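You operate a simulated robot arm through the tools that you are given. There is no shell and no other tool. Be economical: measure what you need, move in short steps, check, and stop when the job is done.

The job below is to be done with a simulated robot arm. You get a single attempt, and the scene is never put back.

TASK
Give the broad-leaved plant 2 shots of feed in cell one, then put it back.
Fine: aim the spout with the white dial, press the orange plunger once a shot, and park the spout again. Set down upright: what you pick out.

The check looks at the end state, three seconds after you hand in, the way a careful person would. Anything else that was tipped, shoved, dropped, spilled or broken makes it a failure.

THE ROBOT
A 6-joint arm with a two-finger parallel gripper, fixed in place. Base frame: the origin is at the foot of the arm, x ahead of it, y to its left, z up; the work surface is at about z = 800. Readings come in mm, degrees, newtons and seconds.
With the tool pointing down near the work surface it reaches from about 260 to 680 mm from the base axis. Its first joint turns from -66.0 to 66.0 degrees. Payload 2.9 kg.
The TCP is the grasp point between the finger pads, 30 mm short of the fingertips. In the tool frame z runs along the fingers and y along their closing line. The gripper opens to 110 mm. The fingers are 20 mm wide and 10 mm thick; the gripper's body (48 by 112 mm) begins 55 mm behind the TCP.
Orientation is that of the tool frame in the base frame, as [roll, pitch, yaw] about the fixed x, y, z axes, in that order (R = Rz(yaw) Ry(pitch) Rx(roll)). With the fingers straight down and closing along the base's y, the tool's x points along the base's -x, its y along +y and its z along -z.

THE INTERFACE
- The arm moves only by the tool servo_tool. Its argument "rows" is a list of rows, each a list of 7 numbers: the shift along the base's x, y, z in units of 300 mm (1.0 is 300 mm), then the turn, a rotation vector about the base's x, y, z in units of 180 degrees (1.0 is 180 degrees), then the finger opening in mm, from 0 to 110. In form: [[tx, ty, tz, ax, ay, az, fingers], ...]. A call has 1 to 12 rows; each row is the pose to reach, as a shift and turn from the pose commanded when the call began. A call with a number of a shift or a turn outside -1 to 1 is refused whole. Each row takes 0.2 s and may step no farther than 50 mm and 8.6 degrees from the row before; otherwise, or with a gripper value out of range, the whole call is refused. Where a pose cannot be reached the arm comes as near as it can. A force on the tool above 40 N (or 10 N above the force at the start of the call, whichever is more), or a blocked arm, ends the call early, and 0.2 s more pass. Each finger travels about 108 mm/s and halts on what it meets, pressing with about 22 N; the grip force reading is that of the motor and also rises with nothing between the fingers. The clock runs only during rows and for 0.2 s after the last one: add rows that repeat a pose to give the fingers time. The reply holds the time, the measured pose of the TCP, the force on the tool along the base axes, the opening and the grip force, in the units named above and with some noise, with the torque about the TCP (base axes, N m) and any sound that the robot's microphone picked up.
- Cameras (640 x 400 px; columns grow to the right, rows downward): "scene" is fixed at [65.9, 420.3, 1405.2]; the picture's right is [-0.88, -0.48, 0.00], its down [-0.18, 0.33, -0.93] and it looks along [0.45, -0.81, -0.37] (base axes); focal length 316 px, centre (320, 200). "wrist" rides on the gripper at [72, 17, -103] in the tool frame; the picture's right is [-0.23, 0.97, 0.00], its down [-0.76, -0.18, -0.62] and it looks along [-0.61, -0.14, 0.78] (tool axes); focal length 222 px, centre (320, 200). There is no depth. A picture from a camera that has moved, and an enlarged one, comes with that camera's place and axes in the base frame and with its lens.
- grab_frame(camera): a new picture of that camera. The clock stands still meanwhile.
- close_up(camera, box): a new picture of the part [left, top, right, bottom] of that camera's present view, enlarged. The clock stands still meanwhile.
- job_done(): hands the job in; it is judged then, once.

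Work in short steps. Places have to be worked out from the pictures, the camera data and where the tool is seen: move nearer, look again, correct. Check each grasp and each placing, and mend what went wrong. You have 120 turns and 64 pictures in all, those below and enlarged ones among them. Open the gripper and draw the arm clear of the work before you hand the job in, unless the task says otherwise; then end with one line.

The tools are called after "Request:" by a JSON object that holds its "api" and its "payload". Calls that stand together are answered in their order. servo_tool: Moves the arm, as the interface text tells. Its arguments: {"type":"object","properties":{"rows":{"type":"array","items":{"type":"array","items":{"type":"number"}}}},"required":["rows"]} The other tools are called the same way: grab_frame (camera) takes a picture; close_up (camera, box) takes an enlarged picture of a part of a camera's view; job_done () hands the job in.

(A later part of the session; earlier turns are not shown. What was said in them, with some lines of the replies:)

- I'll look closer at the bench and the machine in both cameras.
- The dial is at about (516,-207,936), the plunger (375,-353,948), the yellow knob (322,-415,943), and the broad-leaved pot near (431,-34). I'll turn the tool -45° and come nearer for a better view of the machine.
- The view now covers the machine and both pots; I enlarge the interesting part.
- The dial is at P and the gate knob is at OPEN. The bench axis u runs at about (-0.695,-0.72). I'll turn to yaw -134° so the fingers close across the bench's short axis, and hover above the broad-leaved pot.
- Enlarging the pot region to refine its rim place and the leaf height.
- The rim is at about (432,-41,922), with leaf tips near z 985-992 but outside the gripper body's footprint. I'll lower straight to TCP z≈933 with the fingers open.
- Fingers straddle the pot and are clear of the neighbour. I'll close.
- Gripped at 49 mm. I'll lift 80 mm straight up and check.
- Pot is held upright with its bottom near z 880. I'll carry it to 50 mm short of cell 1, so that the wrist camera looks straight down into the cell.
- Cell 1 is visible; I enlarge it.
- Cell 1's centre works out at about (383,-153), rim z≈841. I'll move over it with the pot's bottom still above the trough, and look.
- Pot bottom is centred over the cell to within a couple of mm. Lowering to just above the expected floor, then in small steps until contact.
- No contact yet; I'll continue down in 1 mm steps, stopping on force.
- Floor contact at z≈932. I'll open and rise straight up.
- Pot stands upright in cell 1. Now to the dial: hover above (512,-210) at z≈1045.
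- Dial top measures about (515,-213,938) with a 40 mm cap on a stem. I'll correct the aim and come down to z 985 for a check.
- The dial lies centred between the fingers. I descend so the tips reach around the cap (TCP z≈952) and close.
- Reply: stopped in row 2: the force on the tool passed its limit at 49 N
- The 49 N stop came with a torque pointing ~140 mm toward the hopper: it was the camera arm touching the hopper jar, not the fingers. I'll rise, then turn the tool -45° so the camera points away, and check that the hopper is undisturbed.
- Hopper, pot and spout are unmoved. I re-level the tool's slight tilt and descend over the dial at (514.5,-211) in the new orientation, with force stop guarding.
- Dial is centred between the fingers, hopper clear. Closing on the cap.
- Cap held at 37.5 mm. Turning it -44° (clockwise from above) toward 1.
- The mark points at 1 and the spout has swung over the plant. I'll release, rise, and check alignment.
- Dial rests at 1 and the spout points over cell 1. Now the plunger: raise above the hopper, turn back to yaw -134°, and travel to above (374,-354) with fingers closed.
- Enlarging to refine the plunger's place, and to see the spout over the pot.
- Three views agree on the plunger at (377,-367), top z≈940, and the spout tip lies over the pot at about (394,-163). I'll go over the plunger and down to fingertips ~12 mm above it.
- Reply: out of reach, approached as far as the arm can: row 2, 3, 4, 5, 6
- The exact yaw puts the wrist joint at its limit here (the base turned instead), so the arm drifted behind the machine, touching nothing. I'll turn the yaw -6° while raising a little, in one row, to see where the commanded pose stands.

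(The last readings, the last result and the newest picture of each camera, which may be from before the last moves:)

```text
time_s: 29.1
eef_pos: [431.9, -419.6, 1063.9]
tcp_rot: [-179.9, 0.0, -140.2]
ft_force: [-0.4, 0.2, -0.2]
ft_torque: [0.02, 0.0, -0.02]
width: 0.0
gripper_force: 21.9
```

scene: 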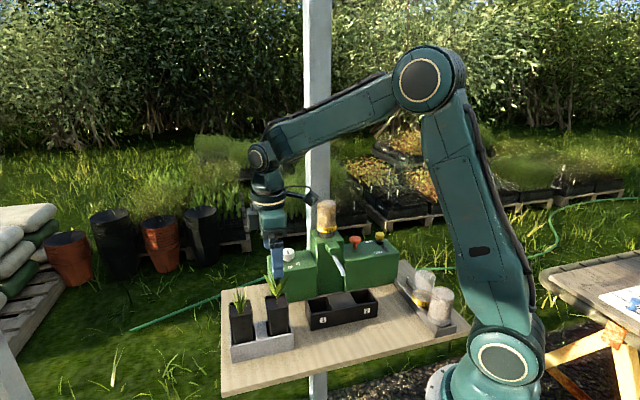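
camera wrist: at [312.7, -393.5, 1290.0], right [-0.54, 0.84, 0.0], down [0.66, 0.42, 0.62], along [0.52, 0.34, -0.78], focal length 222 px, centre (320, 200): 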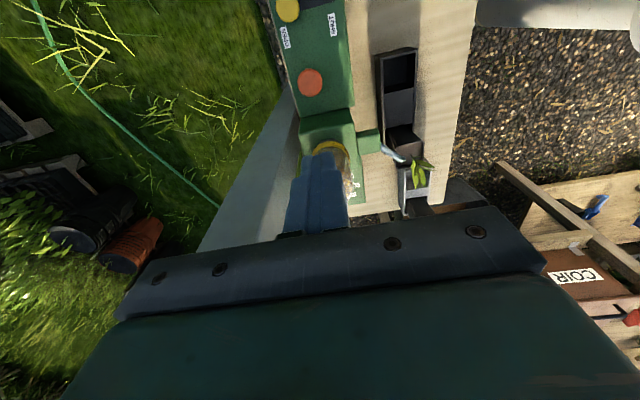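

It rose normally. Now translate over to (377,-367) at this height, further away from the wrist limit.

Request:
{"api": "servo_tool", "payload": {"rows": [[-0.09, 0.087, 0.02, 0, 0, -0.011, 0], [-0.183, 0.175, 0.02, 0, 0, -0.022, 0], [-0.183, 0.175, 0.02, 0, 0, -0.022, 0]]}}

Request:
{"api": "close_up", "payload": {"camera": "wrist", "box": [200, 50, 440, 250]}}

```text
time_s: 29.9
eef_pos: [403.2, -396.2, 1094.9]
tcp_rot: [179.9, 0.0, -144.0]
ft_force: [-0.4, 0.4, 0.5]
ft_torque: [-0.02, -0.02, 0.01]
width: 0.1
gripper_force: 22.2
out of reach, approached as far as the arm can: row 1, 2, 3
```

```text
2.00 times, centred on (320, 150) of wrist
camera zoom: at [334.9, -424.8, 1199.0], right [-0.39, 0.92, 0.0], down [0.72, 0.3, 0.62], along [0.57, 0.24, -0.78], focal length 444 px, centre (320, 300)
```

zoom: 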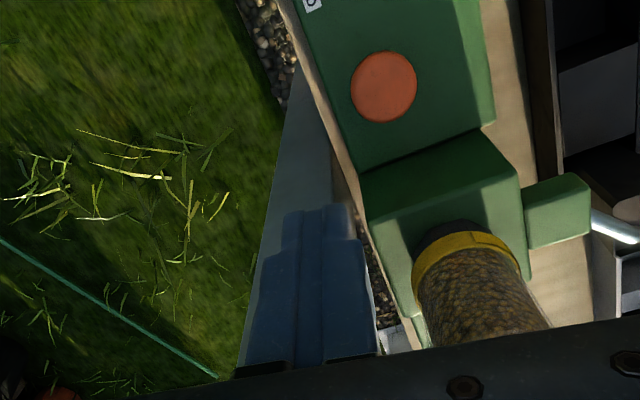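

Still short, though the yaw is well inside now. I need to see the arm's posture.

Request:
{"api": "grab_frame", "payload": {"camera": "scene"}}

```text
20 pictures are left
```

scene: 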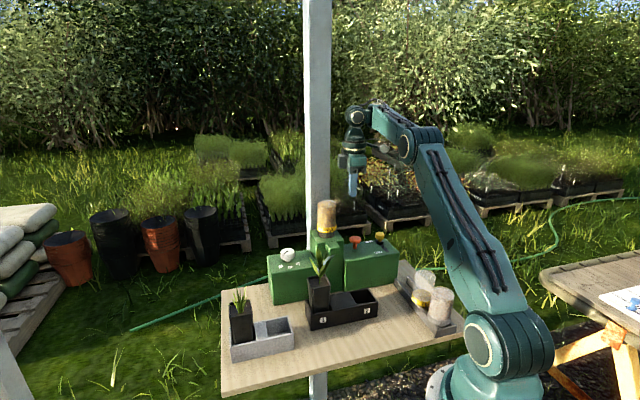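

Posture looks normal, so I'll back off: rise, turn to yaw -160° (a wrist angle that was reachable before), and move over the plunger at height.

Request:
{"api": "servo_tool", "payload": {"rows": [[0, 0, 0.14, 0, 0, -0.044, 0], [0, 0, 0.28, 0, 0, -0.089, 0], [-0.04, 0.045, 0.28, 0, 0, -0.089, 0], [-0.087, 0.097, 0.28, 0, 0, -0.089, 0], [-0.087, 0.097, 0.14, 0, 0, -0.089, 0]]}}

```text
time_s: 31.1
eef_pos: [379.6, -366.5, 1136.6]
tcp_rot: [-179.9, -0.1, -160.2]
ft_force: [1.3, -1.5, 1.0]
ft_torque: [-0.02, 0.01, -0.06]
width: 0.0
gripper_force: 22.3
```

Reached. Now descend in steps to see whether it continues to be reachable, adjusting x to 377.

Request:
{"api": "servo_tool", "payload": {"rows": [[-0.007, -0.002, -0.1, 0, 0, 0, 0], [-0.007, -0.002, -0.2, 0, 0, 0, 0]]}}

```text
time_s: 31.7
eef_pos: [376.7, -366.8, 1077.1]
tcp_rot: [180.0, 0.0, -160.0]
ft_force: [1.2, 0.0, 0.5]
ft_torque: [-0.01, 0.0, -0.02]
width: 0.0
gripper_force: 22.0
```

Reachable now. On down to fingertips ~18 mm above the plunger, then check.

Request:
{"api": "servo_tool", "payload": {"rows": [[0, 0, -0.1, 0, 0, 0, 0], [0, 0, -0.2, 0, 0, 0, 0], [0, 0, -0.29, 0, 0, 0, 0]]}}

Request:
{"api": "close_up", "payload": {"camera": "wrist", "box": [200, 50, 440, 250]}}

Request:
{"api": "close_up", "payload": {"camera": "scene", "box": [300, 170, 440, 300]}}

```text
time_s: 32.5
eef_pos: [376.8, -367.9, 990.5]
tcp_rot: [-179.9, 0.1, -160.0]
ft_force: [0.3, 0.0, 0.8]
ft_torque: [0.01, 0.02, -0.03]
width: 0.0
gripper_force: 21.7
```

```text
2.00 times, centred on (320, 150) of wrist
camera zoom: at [303.0, -375.9, 1093.6], right [-0.12, 0.99, 0.0], down [0.78, 0.09, 0.62], along [0.62, 0.07, -0.78], focal length 444 px, centre (320, 300)
```

zoom: 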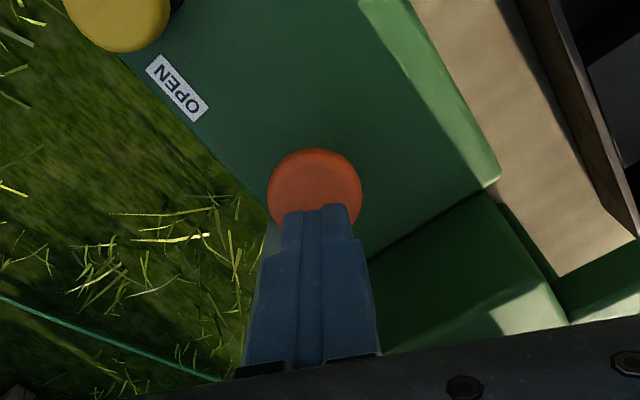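

```text
3.08 times, centred on (370, 235) of scene
camera zoom: at [65.9, 420.3, 1405.2], right [-0.88, -0.48, 0.0], down [-0.18, 0.33, -0.93], along [0.45, -0.81, -0.37], focal length 972 px, centre (166, 92)
```

zoom: 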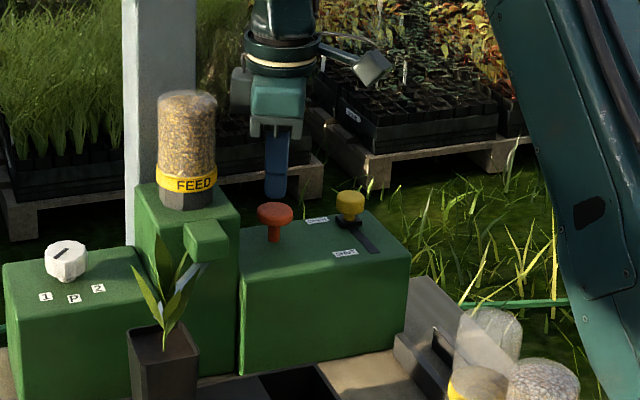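

Fingertips are above the plunger's centre within ~5 mm. I'll shift 4 mm and press down in small steps, watching force and sound.

Request:
{"api": "servo_tool", "payload": {"rows": [[-0.013, -0.005, -0.04, 0, 0, 0, 0], [-0.013, -0.005, -0.06, 0, 0, 0, 0], [-0.013, -0.005, -0.07, 0, 0, 0, 0], [-0.013, -0.005, -0.08, 0, 0, 0, 0]]}}

```text
time_s: 33.5
eef_pos: [372.3, -370.5, 966.9]
tcp_rot: [-180.0, 0.1, -160.1]
ft_force: [-0.8, -0.7, 3.2]
ft_torque: [-0.04, 0.03, -0.04]
width: 0.1
gripper_force: 21.9
```

Light contact (3 N) at z 967. Pressing further, then returning in the same call.

Request:
{"api": "servo_tool", "payload": {"rows": [[0, 0, -0.01, 0, 0, 0, 0], [0, 0, -0.02, 0, 0, 0, 0], [0, 0, -0.027, 0, 0, 0, 0]]}}

```text
time_s: 34.3
eef_pos: [372.1, -369.2, 960.5]
tcp_rot: [-179.7, 0.1, -160.2]
ft_force: [-7.2, -1.9, 27.8]
ft_torque: [-0.05, 0.22, 0.24]
width: 0.1
gripper_force: 22.3
heard: click
```

A click: one press done. Release up and check the spout/feed.

Request:
{"api": "servo_tool", "payload": {"rows": [[0, 0, 0.02, 0, 0, 0, 0], [0, 0, 0.04, 0, 0, 0, 0], [0, 0, 0.04, 0, 0, 0, 0], [0, 0, 0.04, 0, 0, 0, 0]]}}

Request:
{"api": "close_up", "payload": {"camera": "scene", "box": [290, 190, 410, 340]}}

```text
time_s: 35.3
eef_pos: [371.7, -367.6, 970.2]
tcp_rot: [179.8, 0.0, -160.0]
ft_force: [-0.3, 2.0, 2.5]
ft_torque: [0.05, -0.08, 0.02]
width: 0.0
gripper_force: 22.5
```

```text
2.67 times, centred on (350, 265) of scene
camera zoom: at [65.8, 420.4, 1405.2], right [-0.88, -0.48, 0.0], down [-0.18, 0.33, -0.93], along [0.45, -0.81, -0.37], focal length 843 px, centre (240, 27)
```

zoom: 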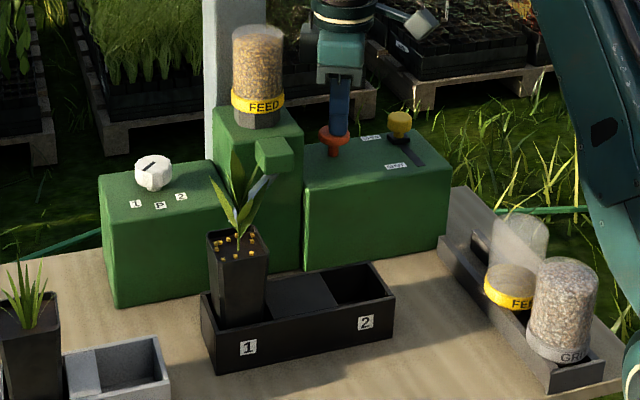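

Yellow pellets are in the pot. I'll lift fully off to let the plunger reset, then press once more.

Request:
{"api": "servo_tool", "payload": {"rows": [[0, 0, 0.03, 0, 0, 0, 0], [0, 0, 0.03, 0, 0, 0, 0], [0, 0, 0.0, 0, 0, 0, 0], [0, 0, -0.02, 0, 0, 0, 0], [0, 0, -0.03, 0, 0, 0, 0], [0, 0, -0.04, 0, 0, 0, 0], [0, 0, -0.04, 0, 0, 0, 0]]}}

```text
time_s: 36.9
eef_pos: [372.8, -368.2, 960.3]
tcp_rot: [-179.7, 0.1, -160.1]
ft_force: [-2.9, 3.7, 27.3]
ft_torque: [0.15, 0.12, -0.06]
width: 0.0
gripper_force: 22.0
heard: click
```

Second click. Now lift well clear and check.

Request:
{"api": "servo_tool", "payload": {"rows": [[0, 0, 0.04, 0, 0, 0, 0], [0, 0, 0.14, 0, 0, 0, 0], [0, 0, 0.28, 0, 0, 0, 0], [0, 0, 0.42, 0, 0, 0, 0], [0, 0, 0.56, 0, 0, 0, 0], [0, 0, 0.7, 0, 0, 0, 0], [0, 0, 0.78, 0, 0, 0, 0]]}}

Request:
{"api": "close_up", "payload": {"camera": "scene", "box": [290, 190, 410, 340]}}

```text
time_s: 38.5
eef_pos: [371.7, -369.2, 1191.4]
tcp_rot: [-180.0, 0.0, -160.1]
ft_force: [-0.6, -0.4, -0.4]
ft_torque: [-0.07, 0.0, -0.01]
width: 0.0
gripper_force: 22.4
```

```text
2.67 times, centred on (350, 265) of scene
camera zoom: at [65.8, 420.3, 1405.2], right [-0.88, -0.48, 0.0], down [-0.18, 0.33, -0.93], along [0.45, -0.81, -0.37], focal length 843 px, centre (240, 27)
```

zoom: 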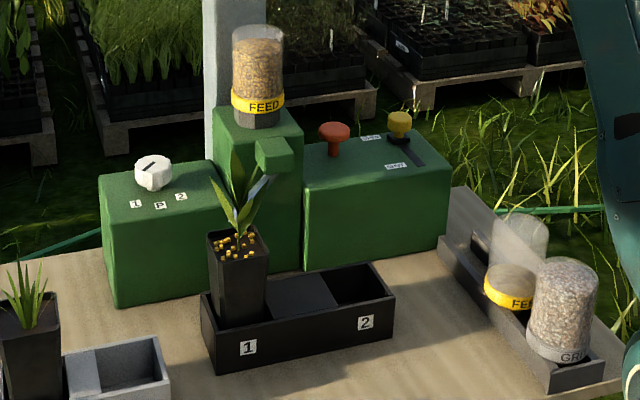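

Two shots delivered, everything else in place. Returning over the hopper to the dial, turning to yaw 137° as when I released it, gripper at 64 mm.

Request:
{"api": "servo_tool", "payload": {"rows": [[0.06, 0.066, 0, 0, 0, -0.043, 0], [0.12, 0.131, 0, 0, 0, -0.086, 0], [0.18, 0.197, 0, 0, 0, -0.13, 0], [0.24, 0.263, 0, 0, 0, -0.173, 0], [0.3, 0.33, 0, 0, 0, -0.216, 20], [0.36, 0.395, 0, 0, 0, -0.26, 40], [0.42, 0.46, 0, 0, 0, -0.305, 64], [0.477, 0.525, 0, 0, 0, -0.351, 64], [0.477, 0.525, -0.15, 0, 0, -0.351, 64], [0.477, 0.525, -0.3, 0, 0, -0.351, 64], [0.477, 0.525, -0.45, 0, 0, -0.351, 64]]}}

Request:
{"api": "grab_frame", "payload": {"camera": "wrist"}}

```text
time_s: 40.9
eef_pos: [517.1, -210.8, 1057.9]
tcp_rot: [180.0, 0.0, 136.7]
ft_force: [0.0, -0.2, -0.2]
ft_torque: [-0.02, 0.0, 0.0]
width: 63.8
gripper_force: 0.1
```

```text
15 pictures are left
camera wrist: at [476.9, -148.1, 1161.2], right [0.83, 0.55, 0.0], down [0.43, -0.65, 0.62], along [0.35, -0.52, -0.78], focal length 222 px, centre (320, 200)
```

wrist: 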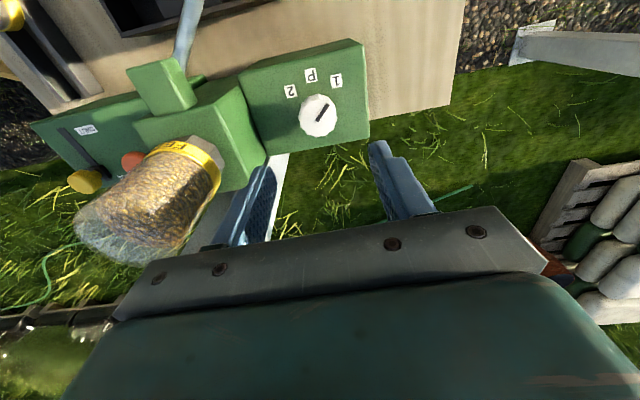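

Descending on the dial at (514.5,-211.3) and closing.

Request:
{"api": "servo_tool", "payload": {"rows": [[-0.008, -0.002, -0.12, 0, 0, 0, 64], [-0.008, -0.002, -0.23, 0, 0, 0, 64], [-0.008, -0.002, -0.3, 0, 0, 0, 64], [-0.008, -0.002, -0.35, 0, 0, 0, 64], [-0.008, -0.002, -0.35, 0, 0, 0, 50], [-0.008, -0.002, -0.35, 0, 0, 0, 42], [-0.008, -0.002, -0.35, 0, 0, 0, 34], [-0.008, -0.002, -0.35, 0, 0, 0, 28], [-0.008, -0.002, -0.35, 0, 0, 0, 28]]}}

```text
time_s: 42.9
eef_pos: [513.0, -209.7, 951.6]
tcp_rot: [180.0, -0.1, 136.9]
ft_force: [12.3, 10.5, -6.4]
ft_torque: [-0.23, -0.33, 0.06]
width: 37.6
gripper_force: 44.8
```

Gripped; a small sideways load shows I'm ~1-2 mm off, so I shift that way while turning back +44° to P.

Request:
{"api": "servo_tool", "payload": {"rows": [[0.004, 0.003, 0, 0, 0, 0, 28], [0.004, 0.003, 0, 0, 0, 0.035, 28], [0.004, 0.003, 0, 0, 0, 0.07, 28], [0.004, 0.003, 0, 0, 0, 0.105, 28], [0.004, 0.003, 0, 0, 0, 0.14, 28], [0.004, 0.003, 0, 0, 0, 0.175, 28], [0.004, 0.003, 0, 0, 0, 0.21, 28], [0.004, 0.003, 0, 0, 0, 0.245, 28], [0.004, 0.003, 0, 0, 0, 0.245, 28]]}}

Request:
{"api": "close_up", "payload": {"camera": "wrist", "box": [200, 50, 440, 230]}}

Request:
{"api": "close_up", "payload": {"camera": "scene", "box": [250, 180, 410, 310]}}

```text
time_s: 44.9
eef_pos: [513.7, -212.0, 952.3]
tcp_rot: [-179.9, -0.1, -179.4]
ft_force: [-10.8, -13.3, -0.9]
ft_torque: [0.0, 0.75, -0.01]
width: 37.6
gripper_force: 44.9
```

```text
2.22 times, centred on (320, 140) of wrist
camera zoom: at [440.3, -195.3, 1055.7], right [0.22, 0.98, 0.0], down [0.76, -0.17, 0.62], along [0.61, -0.14, -0.78], focal length 494 px, centre (320, 333)
```

zoom: 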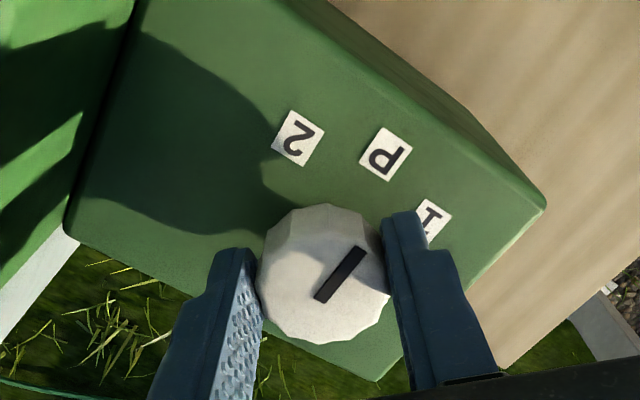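

```text
3.08 times, centred on (330, 245) of scene
camera zoom: at [65.6, 419.9, 1405.3], right [-0.88, -0.48, 0.0], down [-0.18, 0.33, -0.93], along [0.45, -0.81, -0.37], focal length 972 px, centre (289, 62)
```

zoom: 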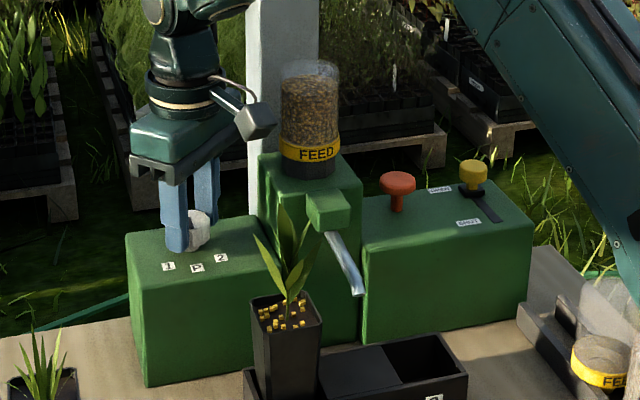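

Mark points to P and the spout is back at its parked place. A 0.5° nudge, then release and rise.

Request:
{"api": "servo_tool", "payload": {"rows": [[-0.002, -0.003, 0, 0, 0, 0.003, 28], [-0.002, -0.003, 0, 0, 0, 0.003, 50], [-0.002, -0.003, 0, 0, 0, 0.003, 75], [-0.002, -0.003, 0.05, 0, 0, 0.003, 75], [-0.002, -0.003, 0.15, 0, 0, 0.003, 75], [-0.002, -0.003, 0.28, 0, 0, 0.003, 75], [-0.002, -0.003, 0.42, 0, 0, 0.003, 75], [-0.002, -0.003, 0.5, 0, 0, 0.003, 75]]}}

Request:
{"api": "grab_frame", "payload": {"camera": "wrist"}}

Request:
{"api": "close_up", "payload": {"camera": "scene", "box": [250, 180, 410, 310]}}

```text
time_s: 46.7
eef_pos: [513.1, -208.6, 1104.4]
tcp_rot: [179.9, 0.0, -178.6]
ft_force: [-0.1, 0.0, -0.7]
ft_torque: [0.0, 0.0, -0.01]
width: 74.9
gripper_force: 0.1
```

```text
12 pictures are left
camera wrist: at [439.9, -193.6, 1207.2], right [0.2, 0.98, 0.0], down [0.77, -0.16, 0.62], along [0.61, -0.13, -0.78], focal length 222 px, centre (320, 200)
```

wrist: 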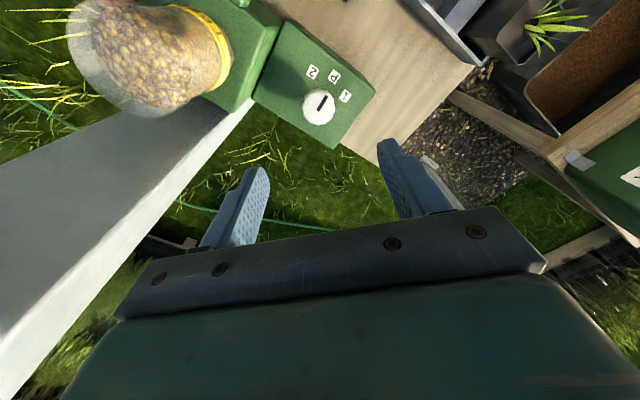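

```text
3.08 times, centred on (330, 245) of scene
camera zoom: at [65.8, 420.3, 1405.2], right [-0.88, -0.48, 0.0], down [-0.18, 0.33, -0.93], along [0.45, -0.81, -0.37], focal length 972 px, centre (289, 62)
```

zoom: 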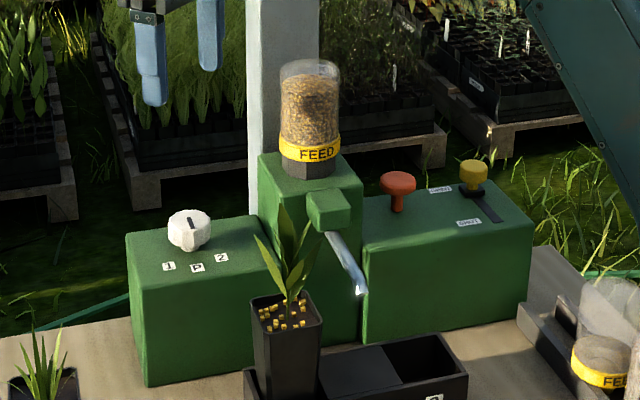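

Spout parked, dial on P. Back over the pot in cell 1: (383,-153), yaw -134°, opening 90.

Request:
{"api": "servo_tool", "payload": {"rows": [[-0.07, 0.03, 0, 0, 0, 0.042, 90], [-0.14, 0.06, 0, 0, 0, 0.083, 90], [-0.22, 0.095, 0, 0, 0, 0.125, 90], [-0.3, 0.13, 0, 0, 0, 0.167, 90], [-0.37, 0.16, 0, 0, 0, 0.208, 90], [-0.435, 0.187, 0, 0, 0, 0.248, 90], [-0.435, 0.187, -0.1, 0, 0, 0.248, 90], [-0.435, 0.187, -0.1, 0, 0, 0.248, 90]]}}

Request:
{"api": "close_up", "payload": {"camera": "wrist", "box": [200, 20, 440, 220]}}

```text
time_s: 48.5
eef_pos: [383.5, -156.0, 1069.6]
tcp_rot: [179.9, 0.0, -134.0]
ft_force: [0.0, -0.3, -1.4]
ft_torque: [0.04, -0.01, 0.0]
width: 90.2
gripper_force: 0.0
```

```text
2.00 times, centred on (320, 120) of wrist
camera zoom: at [320.9, -195.4, 1173.5], right [-0.54, 0.84, 0.0], down [0.66, 0.43, 0.62], along [0.52, 0.34, -0.78], focal length 444 px, centre (320, 360)
```

zoom: 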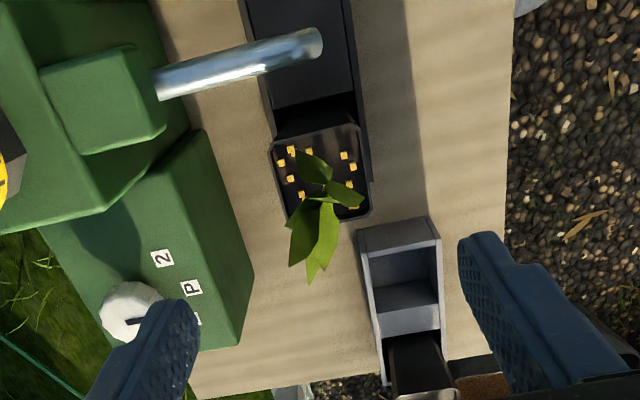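

The pot is centred under the gripper. Descend to z≈933 and close.

Request:
{"api": "servo_tool", "payload": {"rows": [[0, 0.003, -0.12, 0, 0, 0, 90], [0, 0.003, -0.25, 0, 0, 0, 90], [0, 0.003, -0.36, 0, 0, 0, 90], [0, 0.003, -0.455, 0, 0, 0, 90], [0, 0.003, -0.455, 0, 0, 0, 70], [0, 0.003, -0.455, 0, 0, 0, 56], [0, 0.003, -0.455, 0, 0, 0, 46], [0, 0.003, -0.455, 0, 0, 0, 36], [0, 0.003, -0.455, 0, 0, 0, 30], [0, 0.003, -0.455, 0, 0, 0, 30]]}}

```text
time_s: 50.7
eef_pos: [383.5, -154.6, 935.3]
tcp_rot: [179.9, -0.1, -134.0]
ft_force: [-0.5, -0.7, -0.5]
ft_torque: [-0.04, 0.03, -0.03]
width: 49.2
gripper_force: 22.1
```

Gripped at 49.2 mm. Lift straight up 97 mm and check.

Request:
{"api": "servo_tool", "payload": {"rows": [[0, 0, 0.05, 0, 0, 0, 30], [0, 0, 0.11, 0, 0, 0, 30], [0, 0, 0.18, 0, 0, 0, 30], [0, 0, 0.25, 0, 0, 0, 30], [0, 0, 0.32, 0, 0, 0, 30], [0, 0, 0.32, 0, 0, 0, 30]]}}

Request:
{"api": "close_up", "payload": {"camera": "scene", "box": [220, 190, 400, 370]}}

```text
time_s: 52.1
eef_pos: [384.3, -154.3, 1034.1]
tcp_rot: [180.0, 0.0, -134.0]
ft_force: [-0.1, 0.2, -1.3]
ft_torque: [0.02, 0.03, 0.0]
width: 49.1
gripper_force: 22.0
```

```text
2.22 times, centred on (310, 280) of scene
camera zoom: at [65.9, 420.3, 1405.2], right [-0.88, -0.48, 0.0], down [-0.18, 0.33, -0.93], along [0.45, -0.81, -0.37], focal length 702 px, centre (342, 22)
```

zoom: 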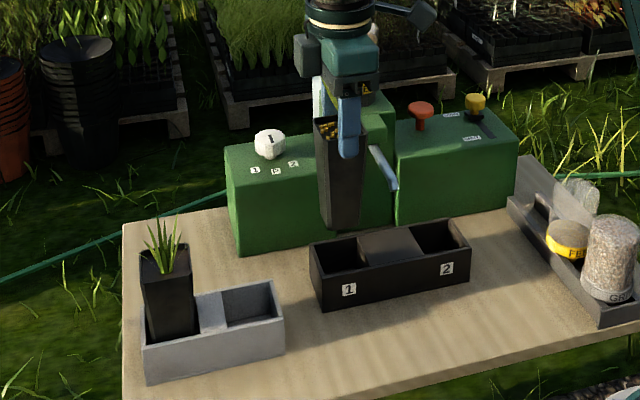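

Pot held upright with feed in it. Carry back over its tray socket at (431,-40.5).

Request:
{"api": "servo_tool", "payload": {"rows": [[0.04, 0.095, 0, 0, 0, 0, 30], [0.08, 0.19, 0, 0, 0, 0, 30], [0.12, 0.285, 0, 0, 0, 0, 30], [0.156, 0.378, 0, 0, 0, 0, 30], [0.156, 0.378, 0, 0, 0, 0, 30], [0.156, 0.378, -0.12, 0, 0, 0, 30], [0.156, 0.378, -0.12, 0, 0, 0, 30]]}}

Request:
{"api": "close_up", "payload": {"camera": "wrist", "box": [200, 30, 440, 230]}}

Request:
{"api": "close_up", "payload": {"camera": "scene", "box": [210, 230, 330, 370]}}

```text
time_s: 53.7
eef_pos: [427.9, -39.6, 997.3]
tcp_rot: [180.0, -0.1, -133.9]
ft_force: [-0.2, -0.3, -2.5]
ft_torque: [0.04, -0.01, -0.02]
width: 49.2
gripper_force: 22.0
```

```text
2.00 times, centred on (320, 130) of wrist
camera zoom: at [365.8, -79.8, 1099.9], right [-0.54, 0.84, 0.0], down [0.66, 0.42, 0.62], along [0.52, 0.34, -0.78], focal length 444 px, centre (320, 340)
```

zoom: 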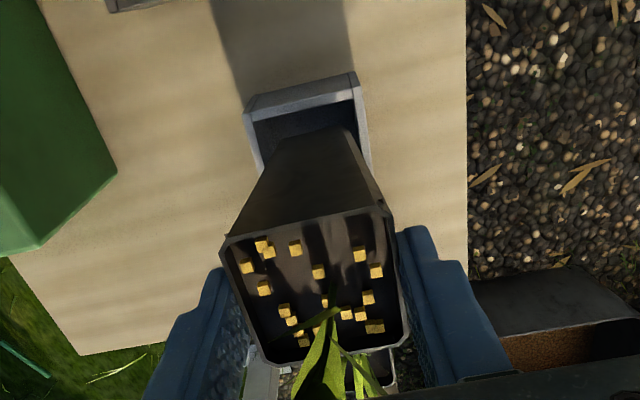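

```text
2.86 times, centred on (270, 300) of scene
camera zoom: at [65.9, 420.3, 1405.2], right [-0.88, -0.48, 0.0], down [-0.18, 0.33, -0.93], along [0.45, -0.81, -0.37], focal length 903 px, centre (463, -86)
```

zoom: 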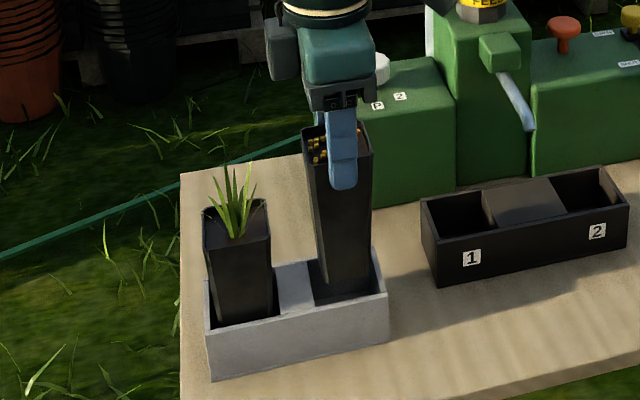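

I'm ~3 mm low in x relative to the socket (reading and picture agree). Correct by +2.8 mm and lower to just above the floor.

Request:
{"api": "servo_tool", "payload": {"rows": [[0.0093, 0, 0, 0, 0, 0, 30], [0.0093, 0, -0.06, 0, 0, 0, 30], [0.0093, 0, -0.12, 0, 0, 0, 30], [0.0093, 0, -0.16, 0, 0, 0, 30], [0.0093, 0, -0.19, 0, 0, 0, 30], [0.0093, 0, -0.19, 0, 0, 0, 30]]}}

```text
time_s: 55.1
eef_pos: [432.0, -40.2, 938.0]
tcp_rot: [-180.0, 0.0, -134.0]
ft_force: [-0.2, 0.6, -0.9]
ft_torque: [-0.01, 0.02, 0.0]
width: 49.3
gripper_force: 22.2
```

No side load. Last few mm in small steps until contact.

Request:
{"api": "servo_tool", "payload": {"rows": [[0, 0, -0.0033, 0, 0, 0, 30], [0, 0, -0.0067, 0, 0, 0, 30], [0, 0, -0.01, 0, 0, 0, 30]]}}

Request:
{"api": "close_up", "payload": {"camera": "scene", "box": [210, 230, 330, 370]}}

```text
time_s: 55.9
eef_pos: [432.7, -42.0, 934.7]
tcp_rot: [180.0, 0.0, -133.9]
ft_force: [-0.4, 0.2, -1.4]
ft_torque: [-0.02, 0.0, 0.01]
width: 49.2
gripper_force: 22.4
```

```text
2.86 times, centred on (270, 300) of scene
camera zoom: at [65.9, 420.3, 1405.2], right [-0.88, -0.48, 0.0], down [-0.18, 0.33, -0.93], along [0.45, -0.81, -0.37], focal length 903 px, centre (463, -86)
```

zoom: 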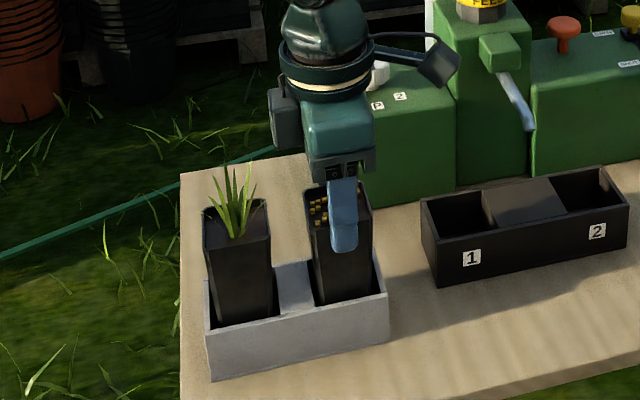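

Inside the socket, not yet on the floor. A few more 1 mm steps.

Request:
{"api": "servo_tool", "payload": {"rows": [[0, 0, -0.0033, 0, 0, 0, 30], [0, 0, -0.0067, 0, 0, 0, 30], [0, 0, -0.0083, 0, 0, 0, 30]]}}

```text
time_s: 56.7
eef_pos: [433.6, -42.6, 935.0]
tcp_rot: [-179.8, 0.0, -134.0]
ft_force: [-3.6, -0.4, 17.4]
ft_torque: [-0.09, 0.14, -0.02]
width: 49.3
gripper_force: 22.0
```

Floor contact (17 N). I ease up 1 mm, open, and rise straight up.

Request:
{"api": "servo_tool", "payload": {"rows": [[0, 0, 0.004, 0, 0, 0, 30], [0, 0, 0.004, 0, 0, 0, 56], [0, 0, 0.004, 0, 0, 0, 75], [0, 0, 0.004, 0, 0, 0, 95], [0, 0, 0.004, 0, 0, 0, 100], [0, 0, 0.07, 0, 0, 0, 100], [0, 0, 0.2, 0, 0, 0, 100], [0, 0, 0.35, 0, 0, 0, 100], [0, 0, 0.5, 0, 0, 0, 100], [0, 0, 0.65, 0, 0, 0, 100], [0, 0, 0.8, 0, 0, 0, 100]]}}

Request:
{"api": "close_up", "payload": {"camera": "scene", "box": [210, 190, 470, 380]}}

Request:
{"api": "close_up", "payload": {"camera": "scene", "box": [210, 250, 310, 370]}}

```text
time_s: 59.1
eef_pos: [432.6, -40.2, 1173.7]
tcp_rot: [180.0, 0.0, -134.0]
ft_force: [0.3, 0.3, 0.2]
ft_torque: [-0.01, 0.01, 0.0]
width: 100.0
gripper_force: 0.0
```

```text
2.11 times, centred on (340, 285) of scene
camera zoom: at [65.8, 420.3, 1405.2], right [-0.88, -0.48, 0.0], down [-0.18, 0.33, -0.93], along [0.45, -0.81, -0.37], focal length 665 px, centre (278, 21)
```

zoom: 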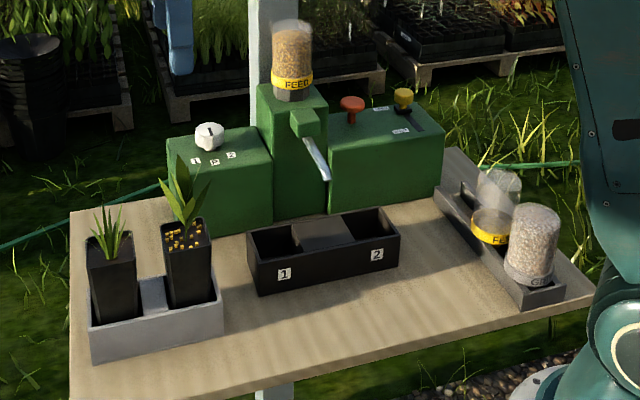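

```text
3.33 times, centred on (260, 310) of scene
camera zoom: at [65.8, 420.3, 1405.2], right [-0.88, -0.48, 0.0], down [-0.18, 0.33, -0.93], along [0.45, -0.81, -0.37], focal length 1054 px, centre (520, -167)
```

zoom: 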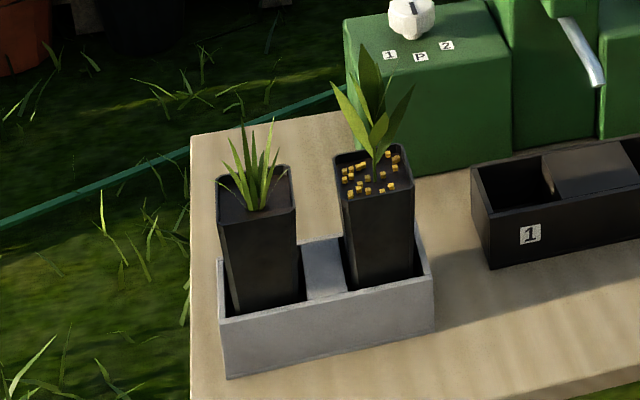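

The pot stands upright in its socket with the feed in it. The spout is parked, the dial is on P, nothing else has moved, and the arm is clear with the gripper open.

Request:
{"api": "job_done", "payload": {}}

```text
The job is handed in.
```

The broad-leaved plant got 2 shots of feed in cell one and is back upright in its tray socket; the spout is parked at P. On the way, the arm bumped the feed jar on top of the machine once, with no visible shift or spill.
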